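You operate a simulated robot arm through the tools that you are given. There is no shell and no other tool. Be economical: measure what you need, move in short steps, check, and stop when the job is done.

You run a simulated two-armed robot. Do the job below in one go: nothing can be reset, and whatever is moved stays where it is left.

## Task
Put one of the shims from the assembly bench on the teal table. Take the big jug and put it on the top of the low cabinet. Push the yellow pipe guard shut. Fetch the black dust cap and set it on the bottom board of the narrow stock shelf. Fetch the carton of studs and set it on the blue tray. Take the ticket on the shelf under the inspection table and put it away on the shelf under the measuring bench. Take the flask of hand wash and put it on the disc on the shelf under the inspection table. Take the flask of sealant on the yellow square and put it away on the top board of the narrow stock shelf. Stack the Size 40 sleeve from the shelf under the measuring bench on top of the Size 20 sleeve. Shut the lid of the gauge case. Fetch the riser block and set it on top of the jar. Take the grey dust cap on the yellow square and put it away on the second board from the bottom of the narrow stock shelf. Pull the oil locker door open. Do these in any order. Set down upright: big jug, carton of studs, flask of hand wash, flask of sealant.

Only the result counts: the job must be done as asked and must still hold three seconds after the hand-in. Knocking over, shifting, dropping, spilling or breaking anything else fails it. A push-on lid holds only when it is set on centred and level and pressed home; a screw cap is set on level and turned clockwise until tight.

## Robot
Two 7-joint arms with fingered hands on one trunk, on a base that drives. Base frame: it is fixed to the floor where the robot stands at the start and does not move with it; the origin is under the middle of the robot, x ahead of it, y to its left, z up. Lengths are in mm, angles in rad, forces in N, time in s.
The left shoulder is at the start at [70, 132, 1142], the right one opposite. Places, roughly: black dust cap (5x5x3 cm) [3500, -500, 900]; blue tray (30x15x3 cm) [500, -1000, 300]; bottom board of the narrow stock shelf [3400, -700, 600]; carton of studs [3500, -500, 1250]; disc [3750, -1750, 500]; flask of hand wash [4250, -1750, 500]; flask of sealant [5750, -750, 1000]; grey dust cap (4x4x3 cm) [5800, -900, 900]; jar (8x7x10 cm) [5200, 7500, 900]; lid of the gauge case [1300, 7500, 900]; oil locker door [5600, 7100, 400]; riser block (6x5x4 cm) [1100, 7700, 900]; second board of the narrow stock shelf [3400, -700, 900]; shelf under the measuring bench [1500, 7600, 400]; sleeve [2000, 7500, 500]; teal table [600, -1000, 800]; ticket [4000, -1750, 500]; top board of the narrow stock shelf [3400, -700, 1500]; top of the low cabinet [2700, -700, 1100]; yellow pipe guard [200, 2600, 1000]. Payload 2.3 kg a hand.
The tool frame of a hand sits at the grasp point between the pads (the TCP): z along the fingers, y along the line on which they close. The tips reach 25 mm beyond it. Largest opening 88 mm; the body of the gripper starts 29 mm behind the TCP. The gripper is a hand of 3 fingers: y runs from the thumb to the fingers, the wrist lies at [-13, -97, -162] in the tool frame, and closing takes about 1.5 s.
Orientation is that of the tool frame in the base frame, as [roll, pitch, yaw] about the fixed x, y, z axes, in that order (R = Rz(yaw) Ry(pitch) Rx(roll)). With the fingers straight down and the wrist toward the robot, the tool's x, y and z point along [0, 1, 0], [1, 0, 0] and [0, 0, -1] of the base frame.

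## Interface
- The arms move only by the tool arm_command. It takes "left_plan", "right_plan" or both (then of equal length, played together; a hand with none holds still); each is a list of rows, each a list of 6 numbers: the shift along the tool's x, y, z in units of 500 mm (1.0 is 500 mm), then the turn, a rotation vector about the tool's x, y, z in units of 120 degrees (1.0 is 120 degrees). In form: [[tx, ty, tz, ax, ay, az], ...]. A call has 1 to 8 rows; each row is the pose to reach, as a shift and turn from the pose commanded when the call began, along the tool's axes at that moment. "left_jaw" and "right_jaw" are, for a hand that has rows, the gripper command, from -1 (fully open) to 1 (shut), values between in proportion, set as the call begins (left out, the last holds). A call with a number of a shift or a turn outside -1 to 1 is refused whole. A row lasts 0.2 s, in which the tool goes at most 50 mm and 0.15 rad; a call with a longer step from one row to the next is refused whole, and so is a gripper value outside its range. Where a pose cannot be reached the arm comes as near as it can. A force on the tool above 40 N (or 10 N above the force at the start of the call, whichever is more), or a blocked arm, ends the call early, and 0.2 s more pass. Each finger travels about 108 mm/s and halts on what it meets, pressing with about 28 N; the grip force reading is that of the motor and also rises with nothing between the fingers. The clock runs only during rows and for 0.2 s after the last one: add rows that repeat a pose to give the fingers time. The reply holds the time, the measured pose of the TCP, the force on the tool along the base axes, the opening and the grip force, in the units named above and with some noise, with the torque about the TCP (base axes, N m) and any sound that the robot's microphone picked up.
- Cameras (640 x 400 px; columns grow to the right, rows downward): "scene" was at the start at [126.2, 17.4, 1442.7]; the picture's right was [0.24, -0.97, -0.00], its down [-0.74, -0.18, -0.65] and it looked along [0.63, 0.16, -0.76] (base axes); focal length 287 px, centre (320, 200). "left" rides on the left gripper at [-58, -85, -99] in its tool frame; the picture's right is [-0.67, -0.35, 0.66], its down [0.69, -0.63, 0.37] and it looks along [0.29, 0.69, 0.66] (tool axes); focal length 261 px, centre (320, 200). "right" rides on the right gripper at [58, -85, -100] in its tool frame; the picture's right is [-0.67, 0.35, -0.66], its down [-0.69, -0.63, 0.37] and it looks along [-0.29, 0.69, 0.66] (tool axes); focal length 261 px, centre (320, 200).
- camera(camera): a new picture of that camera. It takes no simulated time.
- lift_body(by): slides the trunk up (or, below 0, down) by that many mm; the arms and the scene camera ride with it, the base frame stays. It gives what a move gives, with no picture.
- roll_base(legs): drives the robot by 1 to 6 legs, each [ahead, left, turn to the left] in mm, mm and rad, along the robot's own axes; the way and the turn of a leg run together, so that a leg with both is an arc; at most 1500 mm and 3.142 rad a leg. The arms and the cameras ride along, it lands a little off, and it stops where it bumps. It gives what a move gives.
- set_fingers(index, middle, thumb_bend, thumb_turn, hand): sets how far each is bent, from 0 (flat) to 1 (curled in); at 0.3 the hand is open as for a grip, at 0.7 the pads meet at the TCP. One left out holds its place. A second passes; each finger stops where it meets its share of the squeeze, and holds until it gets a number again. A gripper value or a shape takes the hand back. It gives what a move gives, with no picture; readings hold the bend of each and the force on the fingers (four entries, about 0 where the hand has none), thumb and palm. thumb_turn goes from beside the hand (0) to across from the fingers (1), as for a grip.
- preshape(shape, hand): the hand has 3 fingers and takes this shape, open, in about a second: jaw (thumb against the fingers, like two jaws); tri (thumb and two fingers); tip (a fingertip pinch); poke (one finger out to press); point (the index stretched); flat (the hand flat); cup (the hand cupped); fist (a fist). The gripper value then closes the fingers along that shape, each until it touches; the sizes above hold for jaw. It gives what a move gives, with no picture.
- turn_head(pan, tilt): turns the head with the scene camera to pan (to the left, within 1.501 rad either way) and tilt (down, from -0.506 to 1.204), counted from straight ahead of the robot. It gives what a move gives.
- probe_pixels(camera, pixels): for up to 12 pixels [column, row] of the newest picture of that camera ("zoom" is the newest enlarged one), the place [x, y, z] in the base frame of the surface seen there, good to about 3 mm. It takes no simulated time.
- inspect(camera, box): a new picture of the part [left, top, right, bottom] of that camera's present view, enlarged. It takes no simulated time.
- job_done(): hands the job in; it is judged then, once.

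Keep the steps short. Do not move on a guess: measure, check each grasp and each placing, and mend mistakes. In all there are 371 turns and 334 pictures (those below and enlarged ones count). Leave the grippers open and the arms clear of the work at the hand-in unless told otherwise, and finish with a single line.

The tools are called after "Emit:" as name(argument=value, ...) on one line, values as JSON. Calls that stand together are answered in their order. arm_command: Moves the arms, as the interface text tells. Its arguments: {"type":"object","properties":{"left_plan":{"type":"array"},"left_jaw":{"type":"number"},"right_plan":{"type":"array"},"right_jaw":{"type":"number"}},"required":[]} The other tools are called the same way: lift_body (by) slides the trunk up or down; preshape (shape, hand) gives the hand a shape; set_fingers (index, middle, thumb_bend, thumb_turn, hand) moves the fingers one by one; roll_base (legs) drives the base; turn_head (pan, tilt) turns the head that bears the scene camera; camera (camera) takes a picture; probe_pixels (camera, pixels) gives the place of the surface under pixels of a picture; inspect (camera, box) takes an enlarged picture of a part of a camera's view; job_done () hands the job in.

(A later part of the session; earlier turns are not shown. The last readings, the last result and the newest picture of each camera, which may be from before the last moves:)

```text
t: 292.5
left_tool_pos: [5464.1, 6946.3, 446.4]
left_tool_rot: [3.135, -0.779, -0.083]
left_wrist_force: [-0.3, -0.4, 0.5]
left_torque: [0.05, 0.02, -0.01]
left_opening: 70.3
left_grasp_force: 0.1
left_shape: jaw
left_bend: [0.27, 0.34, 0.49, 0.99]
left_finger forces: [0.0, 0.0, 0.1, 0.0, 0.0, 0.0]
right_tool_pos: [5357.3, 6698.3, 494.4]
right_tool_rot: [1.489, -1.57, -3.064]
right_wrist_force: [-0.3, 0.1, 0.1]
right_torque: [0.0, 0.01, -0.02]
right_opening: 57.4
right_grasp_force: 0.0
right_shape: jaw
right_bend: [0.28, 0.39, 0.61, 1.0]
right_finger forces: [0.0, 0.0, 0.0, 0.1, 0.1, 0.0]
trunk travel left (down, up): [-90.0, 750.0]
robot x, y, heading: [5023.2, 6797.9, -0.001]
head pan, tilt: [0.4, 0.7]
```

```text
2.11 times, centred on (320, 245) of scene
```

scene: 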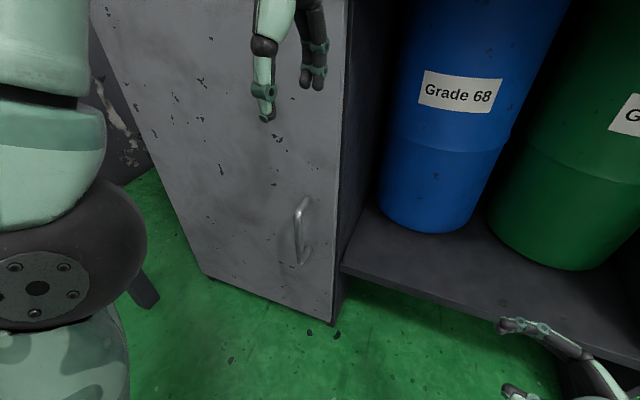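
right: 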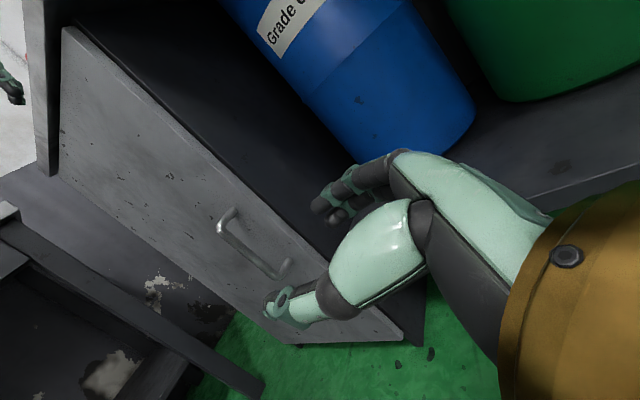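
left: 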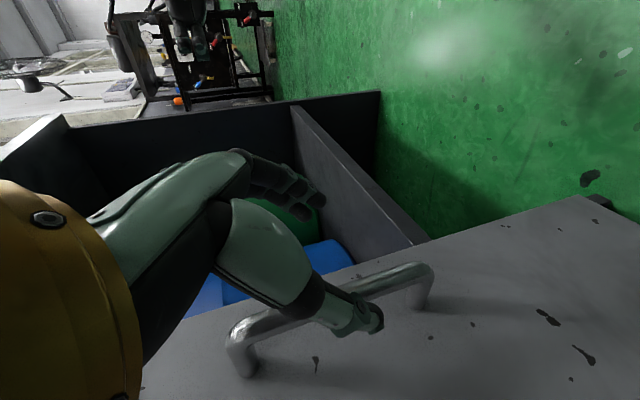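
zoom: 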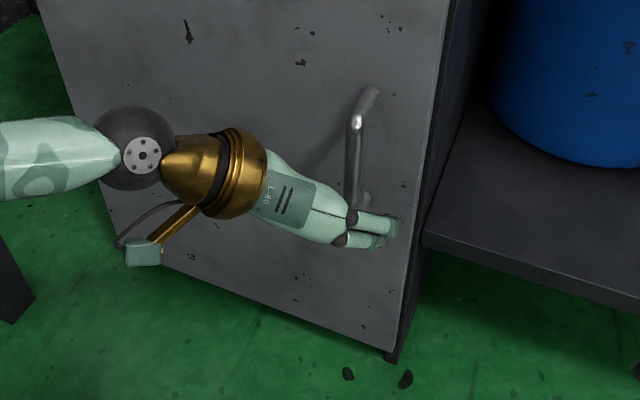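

The bar lies between thumb and fingers. I'll advance 48 mm and close.

Emit:
arm_command(left_plan=[[0.02, -0.008, 0.02, 0, 0, 0], [0.045, -0.012, 0.045, 0, 0, 0], [0.068, -0.014, 0.068, 0, 0, 0], [0.068, -0.014, 0.068, 0, 0, 0]])

Emit:
arm_command(left_plan=[[0, 0, 0, 0, 0, 0], [0, 0, 0, 0, 0, 0], [0, 0, 0, 0, 0, 0], [0, 0, 0, 0, 0, 0], [0, 0, 0, 0, 0, 0], [0, 0, 0, 0, 0, 0]], left_jaw=1)

Emit:
camera(camera="left")

```text
t: 293.5
left_tool_pos: [5513.5, 6950.5, 444.8]
left_tool_rot: [3.135, -0.78, -0.084]
left_wrist_force: [-0.4, -0.1, -0.4]
left_torque: [0.0, 0.04, 0.01]
left_opening: 70.1
left_grasp_force: 0.1
left_shape: jaw
left_bend: [0.27, 0.34, 0.49, 0.99]
left_finger forces: [0.1, 0.1, 0.0, 0.0, 0.0, 0.1]
right_tool_pos: [5356.4, 6697.7, 493.8]
right_tool_rot: [-2.227, -1.57, 0.651]
right_wrist_force: [-0.7, -0.6, 1.3]
right_torque: [-0.02, -0.01, 0.0]
right_opening: 57.6
right_grasp_force: 0.1
right_shape: jaw
right_bend: [0.28, 0.39, 0.61, 1.0]
right_finger forces: [0.0, 0.0, 0.0, 0.0, 0.0, 0.0]
trunk travel left (down, up): [-90.0, 750.0]
robot x, y, heading: [5025.3, 6795.0, -0.003]
head pan, tilt: [0.4, 0.7]
```

```text
t: 294.9
left_tool_pos: [5513.0, 6951.9, 444.8]
left_tool_rot: [3.134, -0.781, -0.08]
left_wrist_force: [0.8, 4.0, -1.3]
left_torque: [0.04, -0.01, 0.03]
left_opening: 5.4
left_grasp_force: 27.9
left_shape: jaw
left_bend: [0.72, 0.7, 0.76, 1.0]
left_finger forces: [11.5, 1.0, 0.0, 0.0, 18.5, 0.0]
right_tool_pos: [5357.6, 6698.0, 494.6]
right_tool_rot: [2.847, -1.569, 1.861]
right_wrist_force: [-0.3, -0.5, 0.7]
right_torque: [0.02, -0.02, 0.01]
right_opening: 57.4
right_grasp_force: 0.0
right_shape: jaw
right_bend: [0.28, 0.39, 0.61, 1.0]
right_finger forces: [0.0, 0.0, 0.1, 0.0, 0.0, 0.0]
trunk travel left (down, up): [-90.0, 750.0]
robot x, y, heading: [5025.3, 6799.2, -0.007]
head pan, tilt: [0.4, 0.7]
```

```text
212 pictures are left
```

left: 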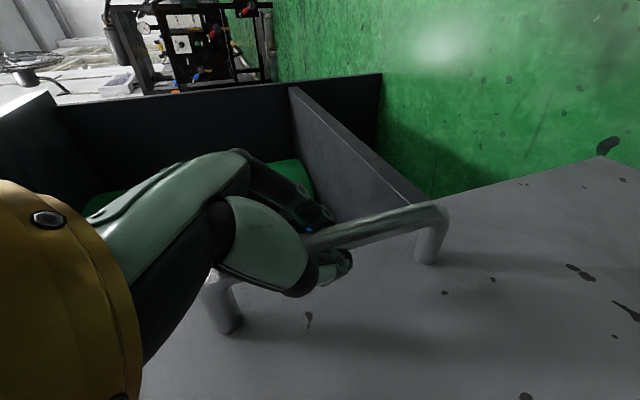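

The bar is gripped. I'll pull by driving back along the door's arc.

Emit:
roll_base(legs=[[-62, 12, 0], [-62, 27, 0]])

Emit:
camera(camera="scene")

```text
t: 296.5
left_tool_pos: [5388.2, 6991.3, 445.1]
left_tool_rot: [3.135, -0.78, -0.08]
left_wrist_force: [6.5, 12.8, 0.0]
left_torque: [-0.05, -0.02, -0.19]
left_opening: 4.8
left_grasp_force: 28.5
left_shape: jaw
left_bend: [0.73, 0.7, 0.8, 1.0]
left_finger forces: [0.1, 0.0, 0.0, 0.0, 13.7, 0.1]
right_tool_pos: [5233.8, 6737.9, 494.2]
right_tool_rot: [-2.773, -1.569, 1.2]
right_wrist_force: [-0.2, 0.3, 0.1]
right_torque: [0.02, -0.03, -0.01]
right_opening: 57.2
right_grasp_force: 0.0
right_shape: jaw
right_bend: [0.28, 0.39, 0.61, 1.0]
right_finger forces: [0.0, 0.0, 0.0, 0.1, 0.1, 0.0]
trunk travel left (down, up): [-90.0, 750.0]
robot x, y, heading: [4902.0, 6837.7, -0.003]
head pan, tilt: [0.4, 0.7]
```

```text
211 pictures are left
```

scene: 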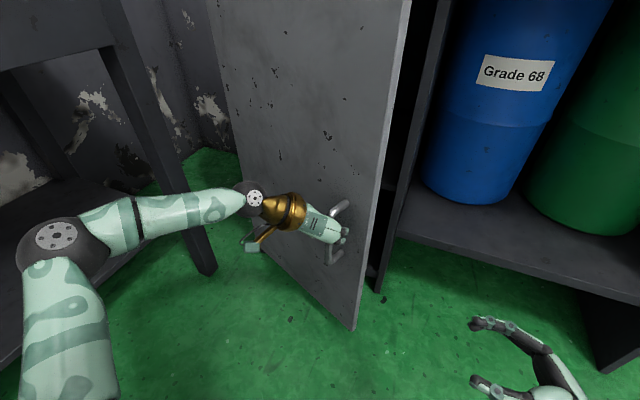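

The door is swinging open. I'll continue the arc.

Emit:
roll_base(legs=[[-55, 35, 0], [-48, 44, 0]])

Emit:
camera(camera="scene")

```text
t: 298.1
left_tool_pos: [5286.9, 7071.6, 444.6]
left_tool_rot: [3.131, -0.779, -0.072]
left_wrist_force: [19.7, 17.2, 3.0]
left_torque: [-0.07, 0.09, -0.41]
left_opening: 6.2
left_grasp_force: 28.0
left_shape: jaw
left_bend: [0.73, 0.7, 0.8, 1.0]
left_finger forces: [0.1, 0.1, 0.1, 0.0, 25.1, 0.0]
right_tool_pos: [5131.2, 6817.9, 494.9]
right_tool_rot: [-2.394, -1.568, 0.822]
right_wrist_force: [-0.7, -0.7, 0.5]
right_torque: [0.01, -0.02, -0.01]
right_opening: 57.6
right_grasp_force: 0.0
right_shape: jaw
right_bend: [0.28, 0.39, 0.61, 1.0]
right_finger forces: [0.0, 0.0, 0.0, 0.1, 0.0, 0.1]
trunk travel left (down, up): [-90.0, 750.0]
robot x, y, heading: [4798.8, 6916.3, 0.001]
head pan, tilt: [0.4, 0.7]
```

```text
210 pictures are left
```

scene: 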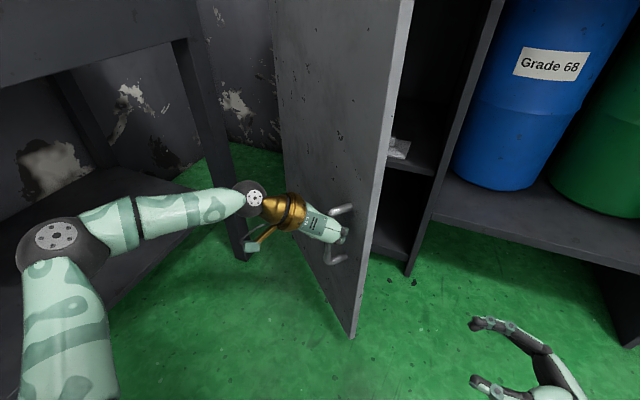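

Emit:
roll_base(legs=[[-38, 52, 0], [-32, 58, 0]])

Emit:
camera(camera="scene")

```text
t: 299.7
left_tool_pos: [5218.2, 7182.4, 443.8]
left_tool_rot: [3.136, -0.782, -0.074]
left_wrist_force: [31.9, 13.4, 1.9]
left_torque: [-0.03, 0.22, -0.54]
left_opening: 6.1
left_grasp_force: 27.8
left_shape: jaw
left_bend: [0.73, 0.7, 0.8, 1.0]
left_finger forces: [0.0, 0.0, 0.0, 0.0, 29.3, 0.0]
right_tool_pos: [5062.9, 6927.3, 493.6]
right_tool_rot: [-2.42, -1.566, 0.848]
right_wrist_force: [0.4, 0.5, -0.2]
right_torque: [0.03, 0.02, 0.0]
right_opening: 57.5
right_grasp_force: 0.1
right_shape: jaw
right_bend: [0.28, 0.39, 0.61, 1.0]
right_finger forces: [0.0, 0.0, 0.0, 0.0, 0.0, 0.0]
trunk travel left (down, up): [-90.0, 750.0]
robot x, y, heading: [4731.9, 7022.9, 0.001]
head pan, tilt: [0.4, 0.7]
```

```text
209 pictures are left
```

scene: 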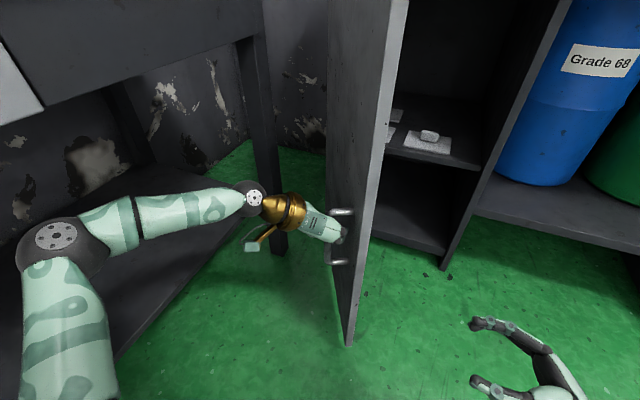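

The door is about 60° open. I'll turn the hand with the door a bit (30° clockwise) to relieve the wedge, then pull further with the arm.

Emit:
arm_command(left_plan=[[0, 0, 0, -0.035, 0, 0.036], [0, 0, 0, -0.07, 0, 0.071], [0, 0, 0, -0.105, 0, 0.107], [0, 0, 0, -0.14, 0, 0.142], [0, 0, 0, -0.176, 0, 0.178]], left_jaw=0.9)

```text
t: 300.9
left_tool_pos: [5218.4, 7182.0, 446.6]
left_tool_rot: [-3.139, -0.787, -0.609]
left_wrist_force: [-0.9, -0.1, -0.1]
left_torque: [-0.03, -0.01, 0.04]
left_opening: 4.3
left_grasp_force: 0.0
left_shape: jaw
left_bend: [0.71, 0.67, 0.72, 1.0]
left_finger forces: [0.0, 0.0, 0.0, 0.1, 0.1, 0.0]
right_tool_pos: [5060.9, 6928.3, 494.9]
right_tool_rot: [1.557, -1.571, -3.129]
right_wrist_force: [-0.3, 0.1, -0.4]
right_torque: [-0.01, 0.0, 0.03]
right_opening: 57.6
right_grasp_force: 0.0
right_shape: jaw
right_bend: [0.28, 0.39, 0.61, 1.0]
right_finger forces: [0.0, 0.1, 0.0, 0.0, 0.0, 0.0]
trunk travel left (down, up): [-90.0, 750.0]
robot x, y, heading: [4727.0, 7027.9, 0.001]
head pan, tilt: [0.4, 0.7]
```

Emit:
camera(camera="left")

Emit:
camera(camera="scene")

Emit:
probe_pixels(camera="scene", pixels=[[345, 100], [385, 100], [350, 300], [360, 60], [340, 212]])

```text
208 pictures are left
```

left: 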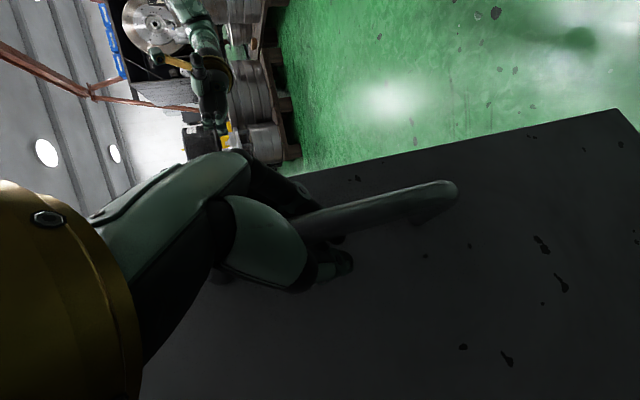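

```text
207 pictures are left
```

scene: 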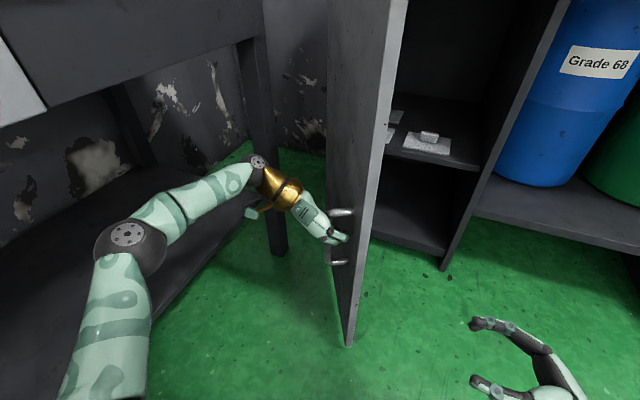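

```text
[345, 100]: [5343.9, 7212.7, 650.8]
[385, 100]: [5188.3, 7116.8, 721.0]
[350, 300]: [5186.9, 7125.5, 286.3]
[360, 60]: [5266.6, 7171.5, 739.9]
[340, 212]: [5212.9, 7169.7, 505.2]
```

Emit:
arm_command(left_plan=[[-0.022, -0.024, -0.022, -0.02, 0, 0.02], [-0.047, -0.055, -0.047, -0.04, 0, 0.04], [-0.075, -0.09, -0.075, -0.06, 0, 0.06], [-0.105, -0.13, -0.105, -0.08, 0, 0.08], [-0.135, -0.173, -0.135, -0.1, 0, 0.1]])

Emit:
camera(camera="scene")

```text
t: 302.1
left_tool_pos: [5185.3, 7272.5, 449.1]
left_tool_rot: [-3.136, -0.787, -0.861]
left_wrist_force: [-0.2, 0.0, 0.3]
left_torque: [-0.03, 0.05, 0.03]
left_opening: 4.5
left_grasp_force: 0.0
left_shape: jaw
left_bend: [0.71, 0.67, 0.72, 1.0]
left_finger forces: [0.0, 0.0, 0.1, 0.1, 0.1, 0.1]
left hand out of reach, approached as far as the arm can: row 4, 5
right_tool_pos: [5062.2, 6927.1, 494.5]
right_tool_rot: [-0.892, -1.569, -0.681]
right_wrist_force: [0.2, 0.0, -0.2]
right_torque: [0.01, 0.01, 0.01]
right_opening: 57.3
right_grasp_force: 0.1
right_shape: jaw
right_bend: [0.28, 0.39, 0.61, 1.0]
right_finger forces: [0.0, 0.0, 0.1, 0.1, 0.0, 0.1]
trunk travel left (down, up): [-90.0, 750.0]
robot x, y, heading: [4727.1, 7027.4, -0.003]
head pan, tilt: [0.4, 0.7]
```

```text
206 pictures are left
```

scene: 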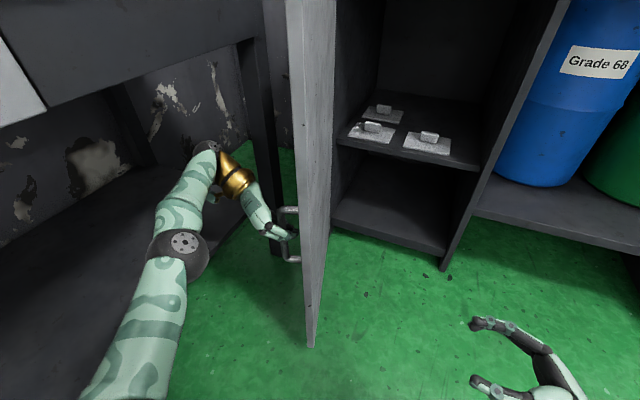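

The door is around 77° open. I'll release and back the hand out.

Emit:
arm_command(left_plan=[[0, 0, 0, 0, 0, 0], [0, 0, 0, 0, 0, 0], [0, 0, 0, 0, 0, 0], [0, 0, 0, 0, 0, 0], [0, 0, -0.05, 0, 0, 0], [0, 0, -0.1, 0, 0, 0], [0, 0, -0.16, 0, 0, 0]], left_jaw=-0.6)

Emit:
camera(camera="scene")

```text
t: 303.7
left_tool_pos: [5152.5, 7300.2, 489.2]
left_tool_rot: [-3.138, -0.788, -0.901]
left_wrist_force: [-0.3, -1.1, 0.1]
left_torque: [0.01, 0.0, -0.04]
left_opening: 70.2
left_grasp_force: 0.1
left_shape: jaw
left_bend: [0.27, 0.34, 0.49, 0.99]
left_finger forces: [0.0, 0.0, 0.1, 0.1, 0.0, 0.1]
left hand out of reach, approached as far as the arm can: row 6, 7
right_tool_pos: [5059.8, 6926.8, 495.9]
right_tool_rot: [2.545, -1.571, 2.167]
right_wrist_force: [-0.1, 0.2, 0.0]
right_torque: [-0.02, 0.01, -0.02]
right_opening: 57.4
right_grasp_force: 0.0
right_shape: jaw
right_bend: [0.28, 0.39, 0.61, 1.0]
right_finger forces: [0.0, 0.0, 0.1, 0.0, 0.0, 0.0]
trunk travel left (down, up): [-90.0, 750.0]
robot x, y, heading: [4727.6, 7023.9, 0.002]
head pan, tilt: [0.4, 0.7]
```

```text
205 pictures are left
```

scene: 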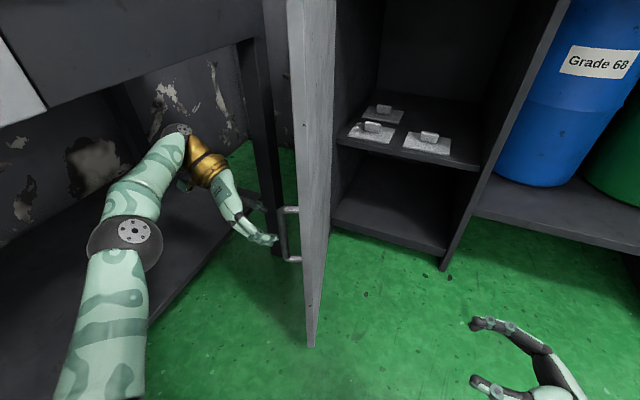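

I'll drive straight back first so the hand clears the door's edge, then away right.

Emit:
roll_base(legs=[[-220, 0, 0], [0, -500, 0]])

Emit:
turn_head(pan=0.5, tilt=0.5)

Emit:
camera(camera="scene")

```text
t: 307.9
left_tool_pos: [4931.9, 6800.2, 489.7]
left_tool_rot: [-3.139, -0.787, -0.907]
left_wrist_force: [0.2, -0.6, -0.1]
left_torque: [-0.01, -0.03, 0.02]
left_opening: 70.3
left_grasp_force: 0.0
left_shape: jaw
left_bend: [0.27, 0.34, 0.49, 0.99]
left_finger forces: [0.0, 0.0, 0.0, 0.0, 0.1, 0.0]
right_tool_pos: [4838.5, 6428.3, 494.7]
right_tool_rot: [-2.332, -1.57, 0.756]
right_wrist_force: [-0.1, 1.0, 0.1]
right_torque: [0.02, 0.01, -0.02]
right_opening: 57.4
right_grasp_force: 0.1
right_shape: jaw
right_bend: [0.28, 0.39, 0.61, 1.0]
right_finger forces: [0.1, 0.1, 0.1, 0.0, 0.0, 0.0]
trunk travel left (down, up): [-90.0, 750.0]
robot x, y, heading: [4507.4, 6527.0, -0.003]
head pan, tilt: [0.4, 0.7]
```

```text
t: 308.6
left_tool_pos: [4932.4, 6799.6, 488.4]
left_tool_rot: [-3.138, -0.787, -0.903]
left_wrist_force: [0.1, 0.3, 0.2]
left_torque: [0.03, 0.03, 0.01]
left_opening: 70.3
left_grasp_force: 0.2
left_shape: jaw
left_bend: [0.27, 0.34, 0.49, 0.99]
left_finger forces: [0.0, 0.0, 0.0, 0.1, 0.0, 0.0]
right_tool_pos: [4838.8, 6427.9, 494.6]
right_tool_rot: [-0.941, -1.571, -0.636]
right_wrist_force: [-0.1, -0.6, -0.4]
right_torque: [-0.01, -0.03, -0.02]
right_opening: 57.6
right_grasp_force: 0.0
right_shape: jaw
right_bend: [0.28, 0.39, 0.61, 1.0]
right_finger forces: [0.1, 0.1, 0.1, 0.0, 0.0, 0.0]
trunk travel left (down, up): [-90.0, 750.0]
robot x, y, heading: [4507.7, 6526.8, -0.0]
head pan, tilt: [0.499, 0.499]
```

```text
204 pictures are left
```

scene: 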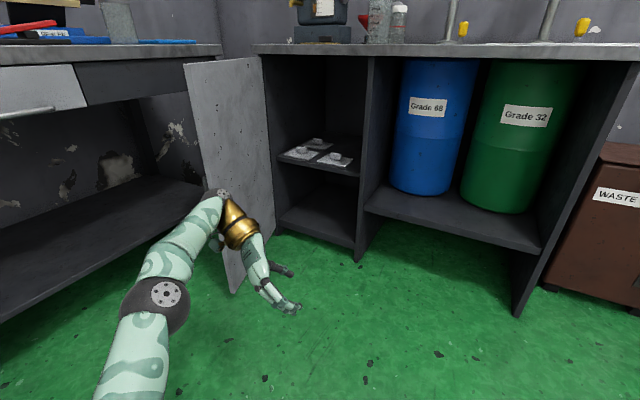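

The locker door stands wide open. I'll raise the trunk and bring both arms back to tool-down.

Emit:
lift_body(by=400)

Emit:
lift_body(by=200)

Emit:
arm_command(left_plan=[[0, 0, 0, 0, -0.062, 0], [0, 0, 0, 0, -0.124, 0], [0, 0, 0, 0, -0.186, 0], [0, 0, 0, 0, -0.248, 0], [0, 0, 0, 0, -0.31, 0], [0, 0, 0, 0, -0.372, 0]], right_plan=[[0, 0, 0, 0, -0.07, 0], [0, 0, 0, 0, -0.14, 0], [0, 0, 0, 0, -0.21, 0], [0, 0, 0, 0, -0.28, 0], [0, 0, 0, 0, -0.35, 0], [0, 0, 0, 0, -0.42, 0]], left_jaw=-1, right_jaw=-1)

Emit:
arm_command(left_plan=[[0, 0, 0, 0, 0, -0.07], [0, 0, 0, 0, 0, -0.14], [0, 0, 0, 0, 0, -0.21], [0, 0, 0, 0, 0, -0.28], [0, 0, 0, 0, 0, -0.35], [0, 0, 0, 0, 0, -0.42], [0, 0, 0, 0, 0, -0.49], [0, 0, 0, 0, 0, -0.56]], right_plan=[[0, 0, 0, 0, -0.07, 0], [0, 0, 0, 0, -0.14, 0], [0, 0, 0, 0, -0.21, 0], [0, 0, 0, 0, -0.28, 0], [0, 0, 0, 0, -0.33, 0], [0, 0, 0, 0, -0.33, 0], [0, 0, 0, 0, -0.33, 0], [0, 0, 0, 0, -0.33, 0]])

Emit:
arm_command(left_plan=[[0, 0, 0, 0, 0, -0.07], [0, 0, 0, 0, 0, -0.14], [0, 0, 0, 0, 0, -0.21], [0, 0, 0, 0, 0, -0.28], [0, 0, 0, 0, 0, -0.35], [0, 0, 0, 0, 0, -0.42], [0, 0, 0, 0, 0, -0.49], [0, 0, 0, 0, 0, -0.56]])

```text
t: 312.4
left_tool_pos: [4932.5, 6800.6, 889.4]
left_tool_rot: [-3.138, -0.787, -0.905]
left_wrist_force: [0.6, -0.9, -0.7]
left_torque: [-0.01, -0.02, 0.0]
left_opening: 70.3
left_grasp_force: 0.1
left_shape: jaw
left_bend: [0.27, 0.34, 0.49, 0.99]
left_finger forces: [0.0, 0.0, 0.0, 0.1, 0.1, 0.0]
right_tool_pos: [4839.6, 6427.5, 894.5]
right_tool_rot: [2.684, -1.57, 2.022]
right_wrist_force: [-0.3, 0.5, 1.2]
right_torque: [0.03, 0.0, 0.0]
right_opening: 57.6
right_grasp_force: 0.1
right_shape: jaw
right_bend: [0.28, 0.39, 0.61, 1.0]
right_finger forces: [0.0, 0.0, 0.0, 0.0, 0.1, 0.0]
trunk travel left (down, up): [-490.0, 350.0]
robot x, y, heading: [4505.2, 6528.8, -0.004]
head pan, tilt: [0.499, 0.499]
```

```text
t: 314.6
left_tool_pos: [4933.1, 6801.0, 1089.4]
left_tool_rot: [-3.138, -0.787, -0.905]
left_wrist_force: [-0.2, 0.1, 0.3]
left_torque: [0.01, -0.03, 0.01]
left_opening: 70.2
left_grasp_force: 0.1
left_shape: jaw
left_bend: [0.27, 0.34, 0.49, 0.99]
left_finger forces: [0.1, 0.1, 0.0, 0.0, 0.1, 0.0]
right_tool_pos: [4839.8, 6427.6, 1095.4]
right_tool_rot: [0.739, -1.569, -2.315]
right_wrist_force: [0.1, -0.4, 0.0]
right_torque: [-0.02, 0.02, -0.02]
right_opening: 57.6
right_grasp_force: 0.0
right_shape: jaw
right_bend: [0.28, 0.39, 0.61, 1.0]
right_finger forces: [0.0, 0.1, 0.1, 0.0, 0.0, 0.1]
trunk travel left (down, up): [-690.0, 150.0]
robot x, y, heading: [4512.5, 6528.5, -0.0]
head pan, tilt: [0.499, 0.499]
```

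```text
t: 316.0
left_tool_pos: [4892.4, 6791.8, 1066.5]
left_tool_rot: [-3.138, -0.163, -0.9]
left_wrist_force: [1.0, -0.8, -0.3]
left_torque: [-0.05, 0.03, 0.02]
left_opening: 88.0
left_grasp_force: 0.0
left_shape: jaw
left_bend: [0.3, 0.3, 0.3, 0.98]
left_finger forces: [0.0, 0.1, 0.0, 0.0, 0.0, 0.1]
left hand out of reach, approached as far as the arm can: row 1, 2, 3, 4, 5, 6
right_tool_pos: [4840.6, 6428.0, 1093.6]
right_tool_rot: [3.141, -0.689, 1.566]
right_wrist_force: [0.4, 0.1, -0.5]
right_torque: [0.0, 0.01, 0.08]
right_opening: 87.4
right_grasp_force: 0.1
right_shape: jaw
right_bend: [0.3, 0.3, 0.3, 0.98]
right_finger forces: [0.0, 0.0, 0.0, 0.1, 0.0, 0.1]
right hand out of reach, approached as far as the arm can: row 2, 3
trunk travel left (down, up): [-690.0, 150.0]
robot x, y, heading: [4506.2, 6527.1, -0.002]
head pan, tilt: [0.499, 0.499]
```

```text
t: 317.8
left_tool_pos: [4890.6, 6791.2, 1067.5]
left_tool_rot: [2.99, -0.066, 0.279]
left_wrist_force: [0.0, -0.5, -0.4]
left_torque: [-0.02, 0.02, 0.01]
left_opening: 87.5
left_grasp_force: 0.2
left_shape: jaw
left_bend: [0.3, 0.3, 0.3, 0.98]
left_finger forces: [0.1, 0.0, 0.0, 0.1, 0.0, 0.0]
right_tool_pos: [4838.1, 6427.1, 1095.3]
right_tool_rot: [3.141, 0.0, 1.566]
right_wrist_force: [-0.5, -0.2, -0.4]
right_torque: [-0.06, 0.01, 0.01]
right_opening: 87.6
right_grasp_force: 0.0
right_shape: jaw
right_bend: [0.3, 0.3, 0.3, 0.98]
right_finger forces: [0.0, 0.0, 0.1, 0.1, 0.1, 0.1]
trunk travel left (down, up): [-690.0, 150.0]
robot x, y, heading: [4507.3, 6529.1, -0.003]
head pan, tilt: [0.499, 0.499]
```

```text
t: 319.6
left_tool_pos: [4890.8, 6791.3, 1067.7]
left_tool_rot: [3.022, 0.113, 1.441]
left_wrist_force: [-0.7, 0.1, 0.5]
left_torque: [0.02, -0.03, -0.02]
left_opening: 87.5
left_grasp_force: 0.0
left_shape: jaw
left_bend: [0.3, 0.3, 0.3, 0.98]
left_finger forces: [0.0, 0.0, 0.1, 0.0, 0.1, 0.0]
right_tool_pos: [4838.3, 6428.2, 1094.0]
right_tool_rot: [-3.141, 0.0, 1.566]
right_wrist_force: [0.7, -0.4, -0.3]
right_torque: [-0.03, 0.01, 0.01]
right_opening: 87.8
right_grasp_force: 0.1
right_shape: jaw
right_bend: [0.3, 0.3, 0.3, 0.98]
right_finger forces: [0.0, 0.0, 0.0, 0.0, 0.0, 0.1]
trunk travel left (down, up): [-690.0, 150.0]
robot x, y, heading: [4508.5, 6528.5, -0.008]
head pan, tilt: [0.499, 0.499]
```

I'll square the left hand and turn to face -y to see the route to the other end.

Emit:
arm_command(left_plan=[[0, 0, 0, 0.028, 0.027, -0.031], [0, 0, 0, 0.057, 0.054, -0.062], [0, 0, 0, 0.057, 0.054, -0.062]])

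Emit:
roll_base(legs=[[0, 0, -1.56]])

Emit:
turn_head(pan=0.0, tilt=0.25)

Emit:
camera(camera="scene")

Emit:
probe_pixels(camera="scene", pixels=[[320, 350], [320, 280], [320, 240], [320, 210], [320, 190], [200, 250], [440, 250], [250, 200], [400, 200], [150, 220], [500, 230], [100, 280]])

```text
t: 320.4
left_tool_pos: [4891.2, 6792.4, 1068.1]
left_tool_rot: [-3.134, 0.007, 1.574]
left_wrist_force: [-0.3, -0.9, -0.1]
left_torque: [0.02, 0.02, 0.0]
left_opening: 87.7
left_grasp_force: 0.2
left_shape: jaw
left_bend: [0.3, 0.3, 0.3, 0.98]
left_finger forces: [0.0, 0.0, 0.0, 0.0, 0.0, 0.0]
right_tool_pos: [4839.1, 6427.3, 1095.5]
right_tool_rot: [3.141, 0.0, 1.564]
right_wrist_force: [-0.4, 0.0, -0.5]
right_torque: [0.01, 0.03, -0.04]
right_opening: 87.7
right_grasp_force: 0.1
right_shape: jaw
right_bend: [0.3, 0.3, 0.3, 0.98]
right_finger forces: [0.1, 0.1, 0.0, 0.1, 0.0, 0.0]
trunk travel left (down, up): [-690.0, 150.0]
robot x, y, heading: [4507.2, 6525.1, -0.005]
head pan, tilt: [0.499, 0.499]
```

```text
t: 324.7
left_tool_pos: [4769.5, 6141.7, 1068.3]
left_tool_rot: [-3.133, 0.009, -0.004]
left_wrist_force: [-0.5, -0.7, -0.6]
left_torque: [-0.02, 0.01, 0.02]
left_opening: 87.9
left_grasp_force: 0.0
left_shape: jaw
left_bend: [0.3, 0.3, 0.3, 0.98]
left_finger forces: [0.0, 0.0, 0.0, 0.0, 0.0, 0.1]
right_tool_pos: [4405.4, 6196.3, 1096.2]
right_tool_rot: [-3.141, 0.0, -0.01]
right_wrist_force: [0.0, -0.5, 0.3]
right_torque: [-0.02, -0.01, 0.0]
right_opening: 87.7
right_grasp_force: 0.1
right_shape: jaw
right_bend: [0.3, 0.3, 0.3, 0.98]
right_finger forces: [0.1, 0.0, 0.0, 0.1, 0.0, 0.1]
trunk travel left (down, up): [-690.0, 150.0]
robot x, y, heading: [4509.2, 6528.1, -1.582]
head pan, tilt: [0.499, 0.499]
```

```text
t: 325.6
left_tool_pos: [4769.7, 6141.0, 1068.7]
left_tool_rot: [-3.133, 0.008, -0.001]
left_wrist_force: [1.1, 0.2, -0.8]
left_torque: [0.0, 0.01, 0.02]
left_opening: 87.8
left_grasp_force: 0.1
left_shape: jaw
left_bend: [0.3, 0.3, 0.3, 0.98]
left_finger forces: [0.0, 0.0, 0.0, 0.0, 0.1, 0.0]
right_tool_pos: [4405.1, 6196.2, 1094.7]
right_tool_rot: [3.141, 0.0, -0.01]
right_wrist_force: [-0.1, 0.0, -0.4]
right_torque: [0.01, 0.01, -0.01]
right_opening: 87.6
right_grasp_force: 0.1
right_shape: jaw
right_bend: [0.3, 0.3, 0.3, 0.98]
right_finger forces: [0.0, 0.1, 0.1, 0.0, 0.1, 0.0]
trunk travel left (down, up): [-690.0, 150.0]
robot x, y, heading: [4506.7, 6526.7, -1.584]
head pan, tilt: [0.0, 0.25]
```

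```text
203 pictures are left
```

scene: 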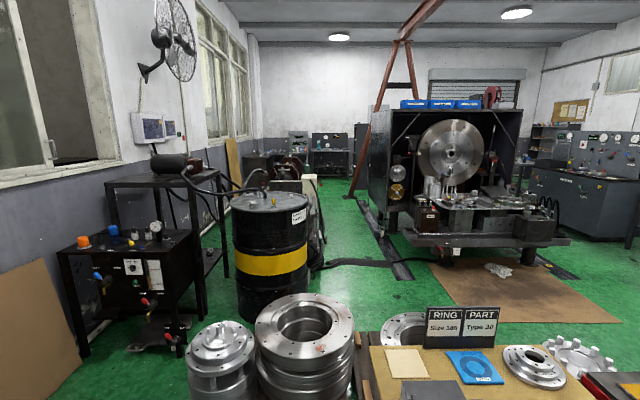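

```text
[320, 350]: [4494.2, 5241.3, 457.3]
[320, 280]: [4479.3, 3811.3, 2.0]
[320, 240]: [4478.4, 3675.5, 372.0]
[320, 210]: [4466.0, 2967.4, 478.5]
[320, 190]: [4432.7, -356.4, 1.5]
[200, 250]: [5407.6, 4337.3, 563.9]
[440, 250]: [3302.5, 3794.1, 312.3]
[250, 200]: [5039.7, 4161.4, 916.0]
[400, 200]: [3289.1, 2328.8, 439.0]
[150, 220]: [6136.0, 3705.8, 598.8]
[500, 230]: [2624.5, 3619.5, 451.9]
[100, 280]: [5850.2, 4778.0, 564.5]
```

The direct way south is cluttered; there seems to be an aisle between the machine and the control cabinet at right. I'll probe that.

Emit:
probe_pixels(camera="scene", pixels=[[560, 270], [590, 255], [620, 250], [550, 240], [600, 215], [540, 180], [630, 300], [575, 262], [525, 230], [620, 180], [535, 200], [480, 265]])

Emit:
inspect(camera="scene", box=[320, 90, 640, 290])

```text
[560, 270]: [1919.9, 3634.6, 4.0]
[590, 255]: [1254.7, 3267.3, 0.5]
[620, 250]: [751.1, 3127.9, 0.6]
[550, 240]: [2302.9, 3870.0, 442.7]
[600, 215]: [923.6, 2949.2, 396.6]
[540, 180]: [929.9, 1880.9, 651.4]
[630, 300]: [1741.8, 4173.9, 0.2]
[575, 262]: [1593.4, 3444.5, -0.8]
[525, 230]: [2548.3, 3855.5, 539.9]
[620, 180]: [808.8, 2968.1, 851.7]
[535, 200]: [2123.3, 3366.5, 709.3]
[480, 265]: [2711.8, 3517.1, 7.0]
```

```text
2.00 times, centred on (480, 190) of scene
```

zoom: 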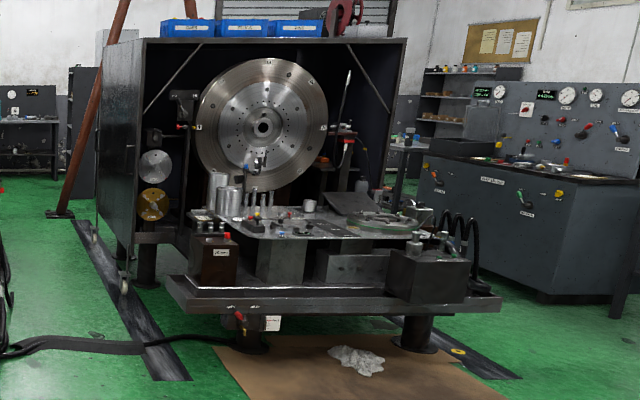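

There's a clear aisle at x≈1450 between the machine and the control cabinet, which leads behind the assembly bench. I'll drive there.

Emit:
roll_base(legs=[[0, -1500, 0.013], [0, -1500, 0], [0, -60, 0], [1500, 0, 0], [1500, 0, 0], [1500, 0, 0]])

Emit:
camera(camera="scene")

Emit:
probe_pixels(camera="scene", pixels=[[320, 350], [320, 280], [320, 240], [250, 250], [400, 250], [200, 280], [450, 280], [150, 300], [350, 200], [280, 200], [220, 220], [420, 200]])

```text
t: 361.8
left_tool_pos: [1808.3, 1605.1, 1067.9]
left_tool_rot: [-3.134, 0.007, 0.037]
left_wrist_force: [0.3, -0.1, -0.6]
left_torque: [0.03, -0.03, -0.01]
left_opening: 87.7
left_grasp_force: 0.1
left_shape: jaw
left_bend: [0.3, 0.3, 0.3, 0.98]
left_finger forces: [0.1, 0.0, 0.0, 0.1, 0.0, 0.0]
right_tool_pos: [1441.4, 1645.9, 1096.3]
right_tool_rot: [-3.142, 0.0, 0.029]
right_wrist_force: [-0.1, 0.1, -0.7]
right_torque: [0.0, -0.02, 0.04]
right_opening: 87.8
right_grasp_force: 0.1
right_shape: jaw
right_bend: [0.3, 0.3, 0.3, 0.98]
right_finger forces: [0.0, 0.1, 0.0, 0.0, 0.1, 0.0]
trunk travel left (down, up): [-690.0, 150.0]
robot x, y, heading: [1527.6, 1977.6, -1.548]
head pan, tilt: [0.0, 0.25]
```

```text
201 pictures are left
```

scene: 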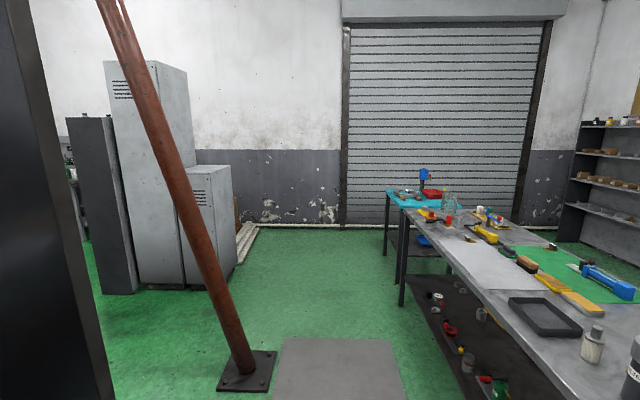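

```text
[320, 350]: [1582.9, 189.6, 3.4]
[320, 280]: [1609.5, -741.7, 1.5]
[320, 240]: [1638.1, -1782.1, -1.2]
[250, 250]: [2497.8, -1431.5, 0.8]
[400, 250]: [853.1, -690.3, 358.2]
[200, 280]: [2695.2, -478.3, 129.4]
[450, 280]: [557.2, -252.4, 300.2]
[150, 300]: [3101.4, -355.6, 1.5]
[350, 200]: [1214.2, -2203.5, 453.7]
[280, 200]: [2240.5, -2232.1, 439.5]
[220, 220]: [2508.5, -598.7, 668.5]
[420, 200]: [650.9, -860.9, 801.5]
```

From here I see the bench back at right, the pillar base at left and the cabinets beyond. I'll check the pillar base and bench corner before passing.

Emit:
probe_pixels(camera="scene", pixels=[[272, 352], [270, 388], [220, 380], [500, 222], [590, 300], [404, 300], [215, 300], [188, 170], [232, 165], [235, 285], [400, 370], [290, 345]])

```text
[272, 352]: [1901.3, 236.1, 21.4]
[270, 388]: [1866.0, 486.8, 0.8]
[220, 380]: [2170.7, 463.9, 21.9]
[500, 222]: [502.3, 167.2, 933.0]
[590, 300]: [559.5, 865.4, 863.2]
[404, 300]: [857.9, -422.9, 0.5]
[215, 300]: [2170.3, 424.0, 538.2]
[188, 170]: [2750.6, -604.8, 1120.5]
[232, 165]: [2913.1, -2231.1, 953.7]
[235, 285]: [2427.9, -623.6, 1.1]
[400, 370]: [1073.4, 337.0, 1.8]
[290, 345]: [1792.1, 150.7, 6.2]
```

Emit:
roll_base(legs=[[0, -190, -0.023], [1500, 0, 0], [690, 0, 0], [0, 0, -1.571]])

Emit:
turn_head(pan=0.0, tilt=0.6)

Emit:
camera(camera="scene")

```text
t: 377.6
left_tool_pos: [949.4, -470.7, 1067.9]
left_tool_rot: [-3.133, 0.007, -1.58]
left_wrist_force: [0.2, -0.5, 0.1]
left_torque: [0.0, 0.0, -0.04]
left_opening: 87.8
left_grasp_force: 0.1
left_shape: jaw
left_bend: [0.3, 0.3, 0.3, 0.98]
left_finger forces: [0.0, 0.0, 0.1, 0.0, 0.0, 0.0]
right_tool_pos: [1005.7, -107.7, 1094.8]
right_tool_rot: [3.141, 0.001, -1.588]
right_wrist_force: [0.8, 1.0, 1.2]
right_torque: [0.03, 0.02, 0.01]
right_opening: 87.6
right_grasp_force: 0.0
right_shape: jaw
right_bend: [0.3, 0.3, 0.3, 0.98]
right_finger forces: [0.0, 0.1, 0.0, 0.0, 0.0, 0.1]
trunk travel left (down, up): [-690.0, 150.0]
robot x, y, heading: [1339.1, -212.8, 3.126]
head pan, tilt: [0.0, 0.25]
```

```text
t: 378.4
left_tool_pos: [950.4, -469.9, 1068.6]
left_tool_rot: [-3.131, 0.008, -1.58]
left_wrist_force: [-0.4, 0.5, -0.4]
left_torque: [0.0, -0.01, 0.03]
left_opening: 87.8
left_grasp_force: 0.1
left_shape: jaw
left_bend: [0.3, 0.3, 0.3, 0.98]
left_finger forces: [0.0, 0.0, 0.1, 0.1, 0.1, 0.0]
right_tool_pos: [1006.2, -107.0, 1094.0]
right_tool_rot: [-3.141, -0.001, -1.589]
right_wrist_force: [-0.1, -0.4, 0.2]
right_torque: [0.01, 0.0, -0.01]
right_opening: 87.6
right_grasp_force: 0.0
right_shape: jaw
right_bend: [0.3, 0.3, 0.3, 0.98]
right_finger forces: [0.0, 0.0, 0.1, 0.0, 0.1, 0.0]
trunk travel left (down, up): [-690.0, 150.0]
robot x, y, heading: [1333.6, -212.1, 3.128]
head pan, tilt: [0.0, 0.6]
```

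```text
200 pictures are left
```

scene: 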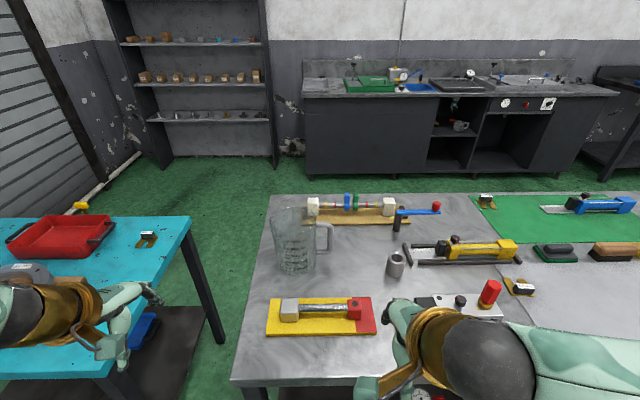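

Emit:
inspect(camera="scene", box=[240, 180, 400, 300])

Emit:
probe_pixels(camera="zoom", pixels=[[362, 215], [358, 260], [345, 185], [340, 275], [370, 200], [350, 240], [225, 300], [300, 350], [150, 360], [215, 120], [265, 370], [290, 300]])

Emit:
probe_pixels(camera="scene", pixels=[[245, 380], [350, 372], [320, 308], [290, 305], [355, 300], [490, 288], [395, 265], [450, 300], [400, 340]])

```text
3.33 times, centred on (320, 240) of scene
```

zoom: 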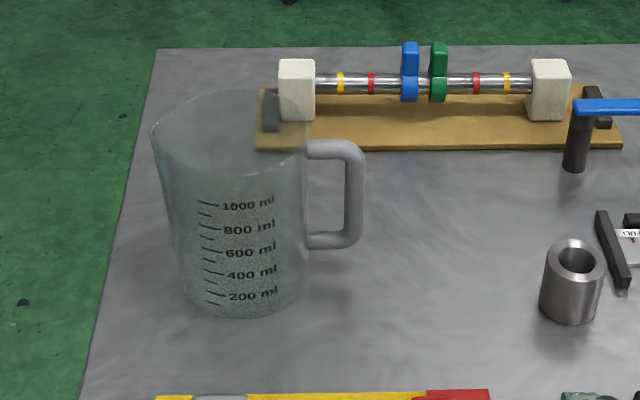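

```text
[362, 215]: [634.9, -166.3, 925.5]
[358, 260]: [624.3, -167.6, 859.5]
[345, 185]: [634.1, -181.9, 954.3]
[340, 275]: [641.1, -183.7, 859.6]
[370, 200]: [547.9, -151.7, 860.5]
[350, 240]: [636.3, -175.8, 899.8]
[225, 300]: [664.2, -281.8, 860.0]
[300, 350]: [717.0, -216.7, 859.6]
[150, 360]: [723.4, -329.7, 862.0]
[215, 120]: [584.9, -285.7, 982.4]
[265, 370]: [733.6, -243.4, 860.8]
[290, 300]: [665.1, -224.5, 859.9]
```

```text
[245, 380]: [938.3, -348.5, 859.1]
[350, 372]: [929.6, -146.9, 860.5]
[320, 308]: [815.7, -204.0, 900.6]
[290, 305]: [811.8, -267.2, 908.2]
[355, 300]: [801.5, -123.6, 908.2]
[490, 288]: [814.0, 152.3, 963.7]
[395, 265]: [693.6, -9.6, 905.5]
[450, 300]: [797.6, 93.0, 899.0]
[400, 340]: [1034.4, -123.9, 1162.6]
```

The jug looks empty from here, and the handle bar is centred at about (629.5,-175). I'll rotate the right hand to point left, then 30° forward.

Emit:
arm_command(right_plan=[[0, 0, 0, 0, 0.07, 0], [0, 0, 0, 0, 0.14, 0], [0, 0, 0, 0, 0.21, 0], [0, 0, 0, 0, 0.28, 0], [0, 0, 0, 0, 0.35, 0], [0, 0, 0, 0, 0.42, 0], [0, 0, 0, 0, 0.49, 0], [0, 0, 0, 0, 0.56, 0]], right_jaw=-1)

Emit:
arm_command(right_plan=[[0, 0, 0, 0, 0.07, 0], [0, 0, 0, 0, 0.14, 0], [0, 0, 0, 0, 0.19, 0], [0, 0, 0, 0, 0.19, 0]])

Emit:
arm_command(right_plan=[[0, 0, 0, -0.065, 0, 0], [0, 0, 0, -0.13, 0, 0], [0, 0, 0, -0.195, 0, 0], [0, 0, 0, -0.25, 0, 0], [0, 0, 0, -0.25, 0, 0]], right_jaw=-0.3)

Emit:
roll_base(legs=[[85, 0, 0.013]])

Emit:
camera(camera="scene")

```text
t: 380.2
left_tool_pos: [949.1, -470.2, 1068.6]
left_tool_rot: [-3.131, 0.006, -1.583]
left_wrist_force: [0.6, 0.0, 0.6]
left_torque: [0.0, -0.01, 0.0]
left_opening: 87.8
left_grasp_force: 0.1
left_shape: jaw
left_bend: [0.3, 0.3, 0.3, 0.98]
left_finger forces: [0.0, 0.1, 0.1, 0.0, 0.1, 0.0]
right_tool_pos: [1004.6, -106.2, 1094.8]
right_tool_rot: [3.14, -1.176, -1.588]
right_wrist_force: [-0.7, -0.2, -0.2]
right_torque: [0.01, -0.02, -0.01]
right_opening: 87.7
right_grasp_force: 0.0
right_shape: jaw
right_bend: [0.3, 0.3, 0.3, 0.98]
right_finger forces: [0.1, 0.0, 0.0, 0.0, 0.0, 0.0]
trunk travel left (down, up): [-690.0, 150.0]
robot x, y, heading: [1336.6, -211.2, 3.125]
head pan, tilt: [0.0, 0.6]
```

```text
t: 381.2
left_tool_pos: [950.8, -470.1, 1068.0]
left_tool_rot: [-3.133, 0.007, -1.58]
left_wrist_force: [-0.3, 0.1, -0.6]
left_torque: [-0.01, -0.02, 0.0]
left_opening: 87.8
left_grasp_force: 0.0
left_shape: jaw
left_bend: [0.3, 0.3, 0.3, 0.98]
left_finger forces: [0.0, 0.0, 0.0, 0.1, 0.1, 0.0]
right_tool_pos: [1007.7, -107.1, 1095.0]
right_tool_rot: [0.092, -1.569, 1.46]
right_wrist_force: [0.9, -0.2, -0.4]
right_torque: [0.0, 0.0, 0.01]
right_opening: 87.8
right_grasp_force: 0.0
right_shape: jaw
right_bend: [0.3, 0.3, 0.3, 0.98]
right_finger forces: [0.0, 0.1, 0.0, 0.0, 0.0, 0.1]
trunk travel left (down, up): [-690.0, 150.0]
robot x, y, heading: [1336.9, -215.3, 3.129]
head pan, tilt: [0.0, 0.6]
```

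```text
t: 382.4
left_tool_pos: [950.9, -470.0, 1067.8]
left_tool_rot: [-3.134, 0.007, -1.582]
left_wrist_force: [-0.4, 0.1, -0.4]
left_torque: [-0.01, -0.01, -0.02]
left_opening: 87.7
left_grasp_force: 0.1
left_shape: jaw
left_bend: [0.3, 0.3, 0.3, 0.98]
left_finger forces: [0.0, 0.0, 0.0, 0.1, 0.0, 0.1]
right_tool_pos: [947.2, -99.1, 1056.0]
right_tool_rot: [0.484, -1.569, 0.544]
right_wrist_force: [-0.3, 0.5, 0.1]
right_torque: [0.02, -0.01, 0.02]
right_opening: 57.6
right_grasp_force: 0.1
right_shape: jaw
right_bend: [0.28, 0.39, 0.61, 1.0]
right_finger forces: [0.0, 0.0, 0.0, 0.0, 0.1, 0.0]
right hand out of reach, approached as far as the arm can: row 1, 2, 3, 4, 5
trunk travel left (down, up): [-690.0, 150.0]
robot x, y, heading: [1340.6, -211.8, 3.124]
head pan, tilt: [0.0, 0.6]
```

```text
t: 383.5
left_tool_pos: [871.0, -473.8, 1068.8]
left_tool_rot: [-3.135, 0.007, -1.57]
left_wrist_force: [0.3, -0.7, 0.2]
left_torque: [0.02, 0.03, 0.02]
left_opening: 87.9
left_grasp_force: 0.0
left_shape: jaw
left_bend: [0.3, 0.3, 0.3, 0.98]
left_finger forces: [0.0, 0.0, 0.0, 0.0, 0.1, 0.1]
right_tool_pos: [862.5, -102.6, 1057.3]
right_tool_rot: [1.389, -1.567, -0.347]
right_wrist_force: [0.1, 0.4, -0.4]
right_torque: [-0.01, 0.0, -0.02]
right_opening: 57.5
right_grasp_force: 0.0
right_shape: jaw
right_bend: [0.28, 0.39, 0.61, 1.0]
right_finger forces: [0.0, 0.0, 0.1, 0.0, 0.1, 0.0]
trunk travel left (down, up): [-690.0, 150.0]
robot x, y, heading: [1249.3, -212.8, 3.139]
head pan, tilt: [0.0, 0.6]
```

```text
198 pictures are left
```

scene: 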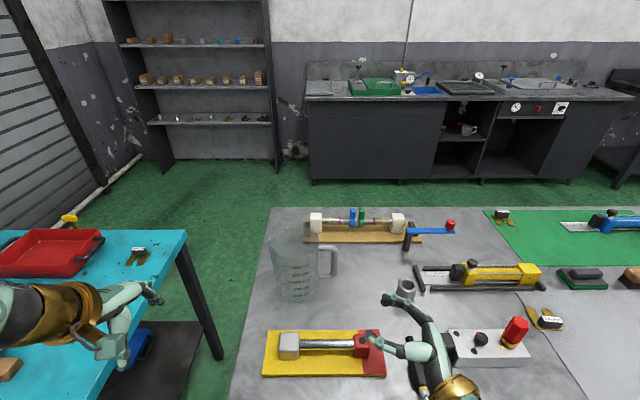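

Pose is good. I'll move the hand to a pre-grasp 90 mm from the bar at z≈965, clear of the cylinder.

Emit:
arm_command(right_plan=[[0.0, 0.067, 0.036, 0, 0, 0], [0.0, 0.134, 0.071, 0, 0, 0], [-0.03, 0.2, 0.107, 0, 0, 0], [-0.08, 0.267, 0.142, 0, 0, 0], [-0.13, 0.333, 0.178, 0, 0, 0], [-0.184, 0.333, 0.178, 0, 0, 0], [-0.184, 0.333, 0.178, 0, 0, 0]], right_jaw=-0.3)

Emit:
camera(camera="right")

Emit:
inspect(camera="scene", box=[240, 190, 480, 360])

```text
t: 385.1
left_tool_pos: [868.4, -474.0, 1067.9]
left_tool_rot: [-3.135, 0.007, -1.57]
left_wrist_force: [-0.3, -0.2, 0.1]
left_torque: [-0.01, 0.0, 0.0]
left_opening: 87.8
left_grasp_force: 0.1
left_shape: jaw
left_bend: [0.3, 0.3, 0.3, 0.98]
left_finger forces: [0.0, 0.0, 0.0, 0.1, 0.0, 0.1]
right_tool_pos: [671.9, -97.3, 962.8]
right_tool_rot: [-0.149, -1.57, 1.192]
right_wrist_force: [0.2, -0.8, 0.0]
right_torque: [0.02, 0.03, 0.02]
right_opening: 57.3
right_grasp_force: 0.1
right_shape: jaw
right_bend: [0.28, 0.39, 0.61, 1.0]
right_finger forces: [0.0, 0.1, 0.0, 0.0, 0.0, 0.0]
trunk travel left (down, up): [-690.0, 150.0]
robot x, y, heading: [1254.5, -208.6, 3.135]
head pan, tilt: [0.0, 0.6]
```

```text
197 pictures are left
```

right: 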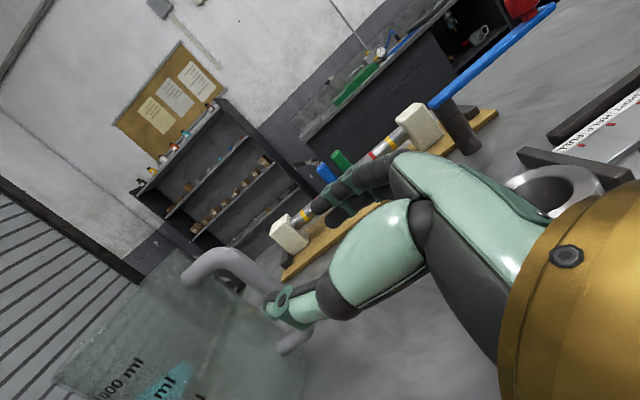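

```text
2.35 times, centred on (360, 275) of scene
```

zoom: 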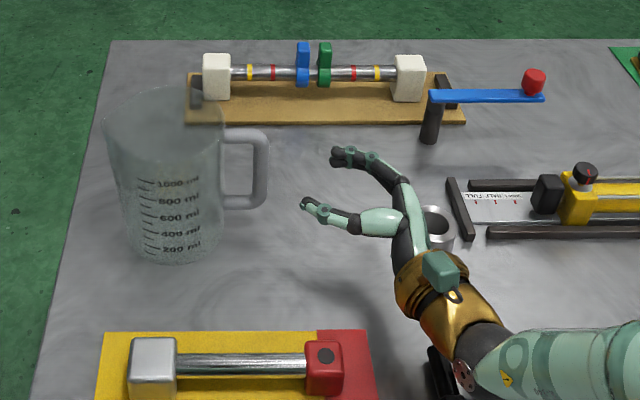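

Emit:
probe_pixels(camera="right", pixels=[[200, 270], [215, 258], [245, 262], [275, 285], [285, 345], [300, 330], [270, 320]])

Emit:
probe_pixels(camera="zoom", pixels=[[262, 150], [262, 175], [260, 195], [245, 135], [240, 200], [217, 190], [160, 250], [215, 140]])

```text
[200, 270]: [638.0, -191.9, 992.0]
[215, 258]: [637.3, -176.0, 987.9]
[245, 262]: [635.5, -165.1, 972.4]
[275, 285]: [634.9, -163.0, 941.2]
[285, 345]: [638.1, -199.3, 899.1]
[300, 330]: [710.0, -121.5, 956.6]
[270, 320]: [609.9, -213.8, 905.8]
```

```text
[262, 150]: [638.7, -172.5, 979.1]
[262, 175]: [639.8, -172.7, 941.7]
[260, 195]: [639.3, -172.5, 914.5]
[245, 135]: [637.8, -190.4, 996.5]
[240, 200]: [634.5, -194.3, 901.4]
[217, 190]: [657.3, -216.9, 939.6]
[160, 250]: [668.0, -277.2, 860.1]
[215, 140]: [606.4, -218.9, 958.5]
```

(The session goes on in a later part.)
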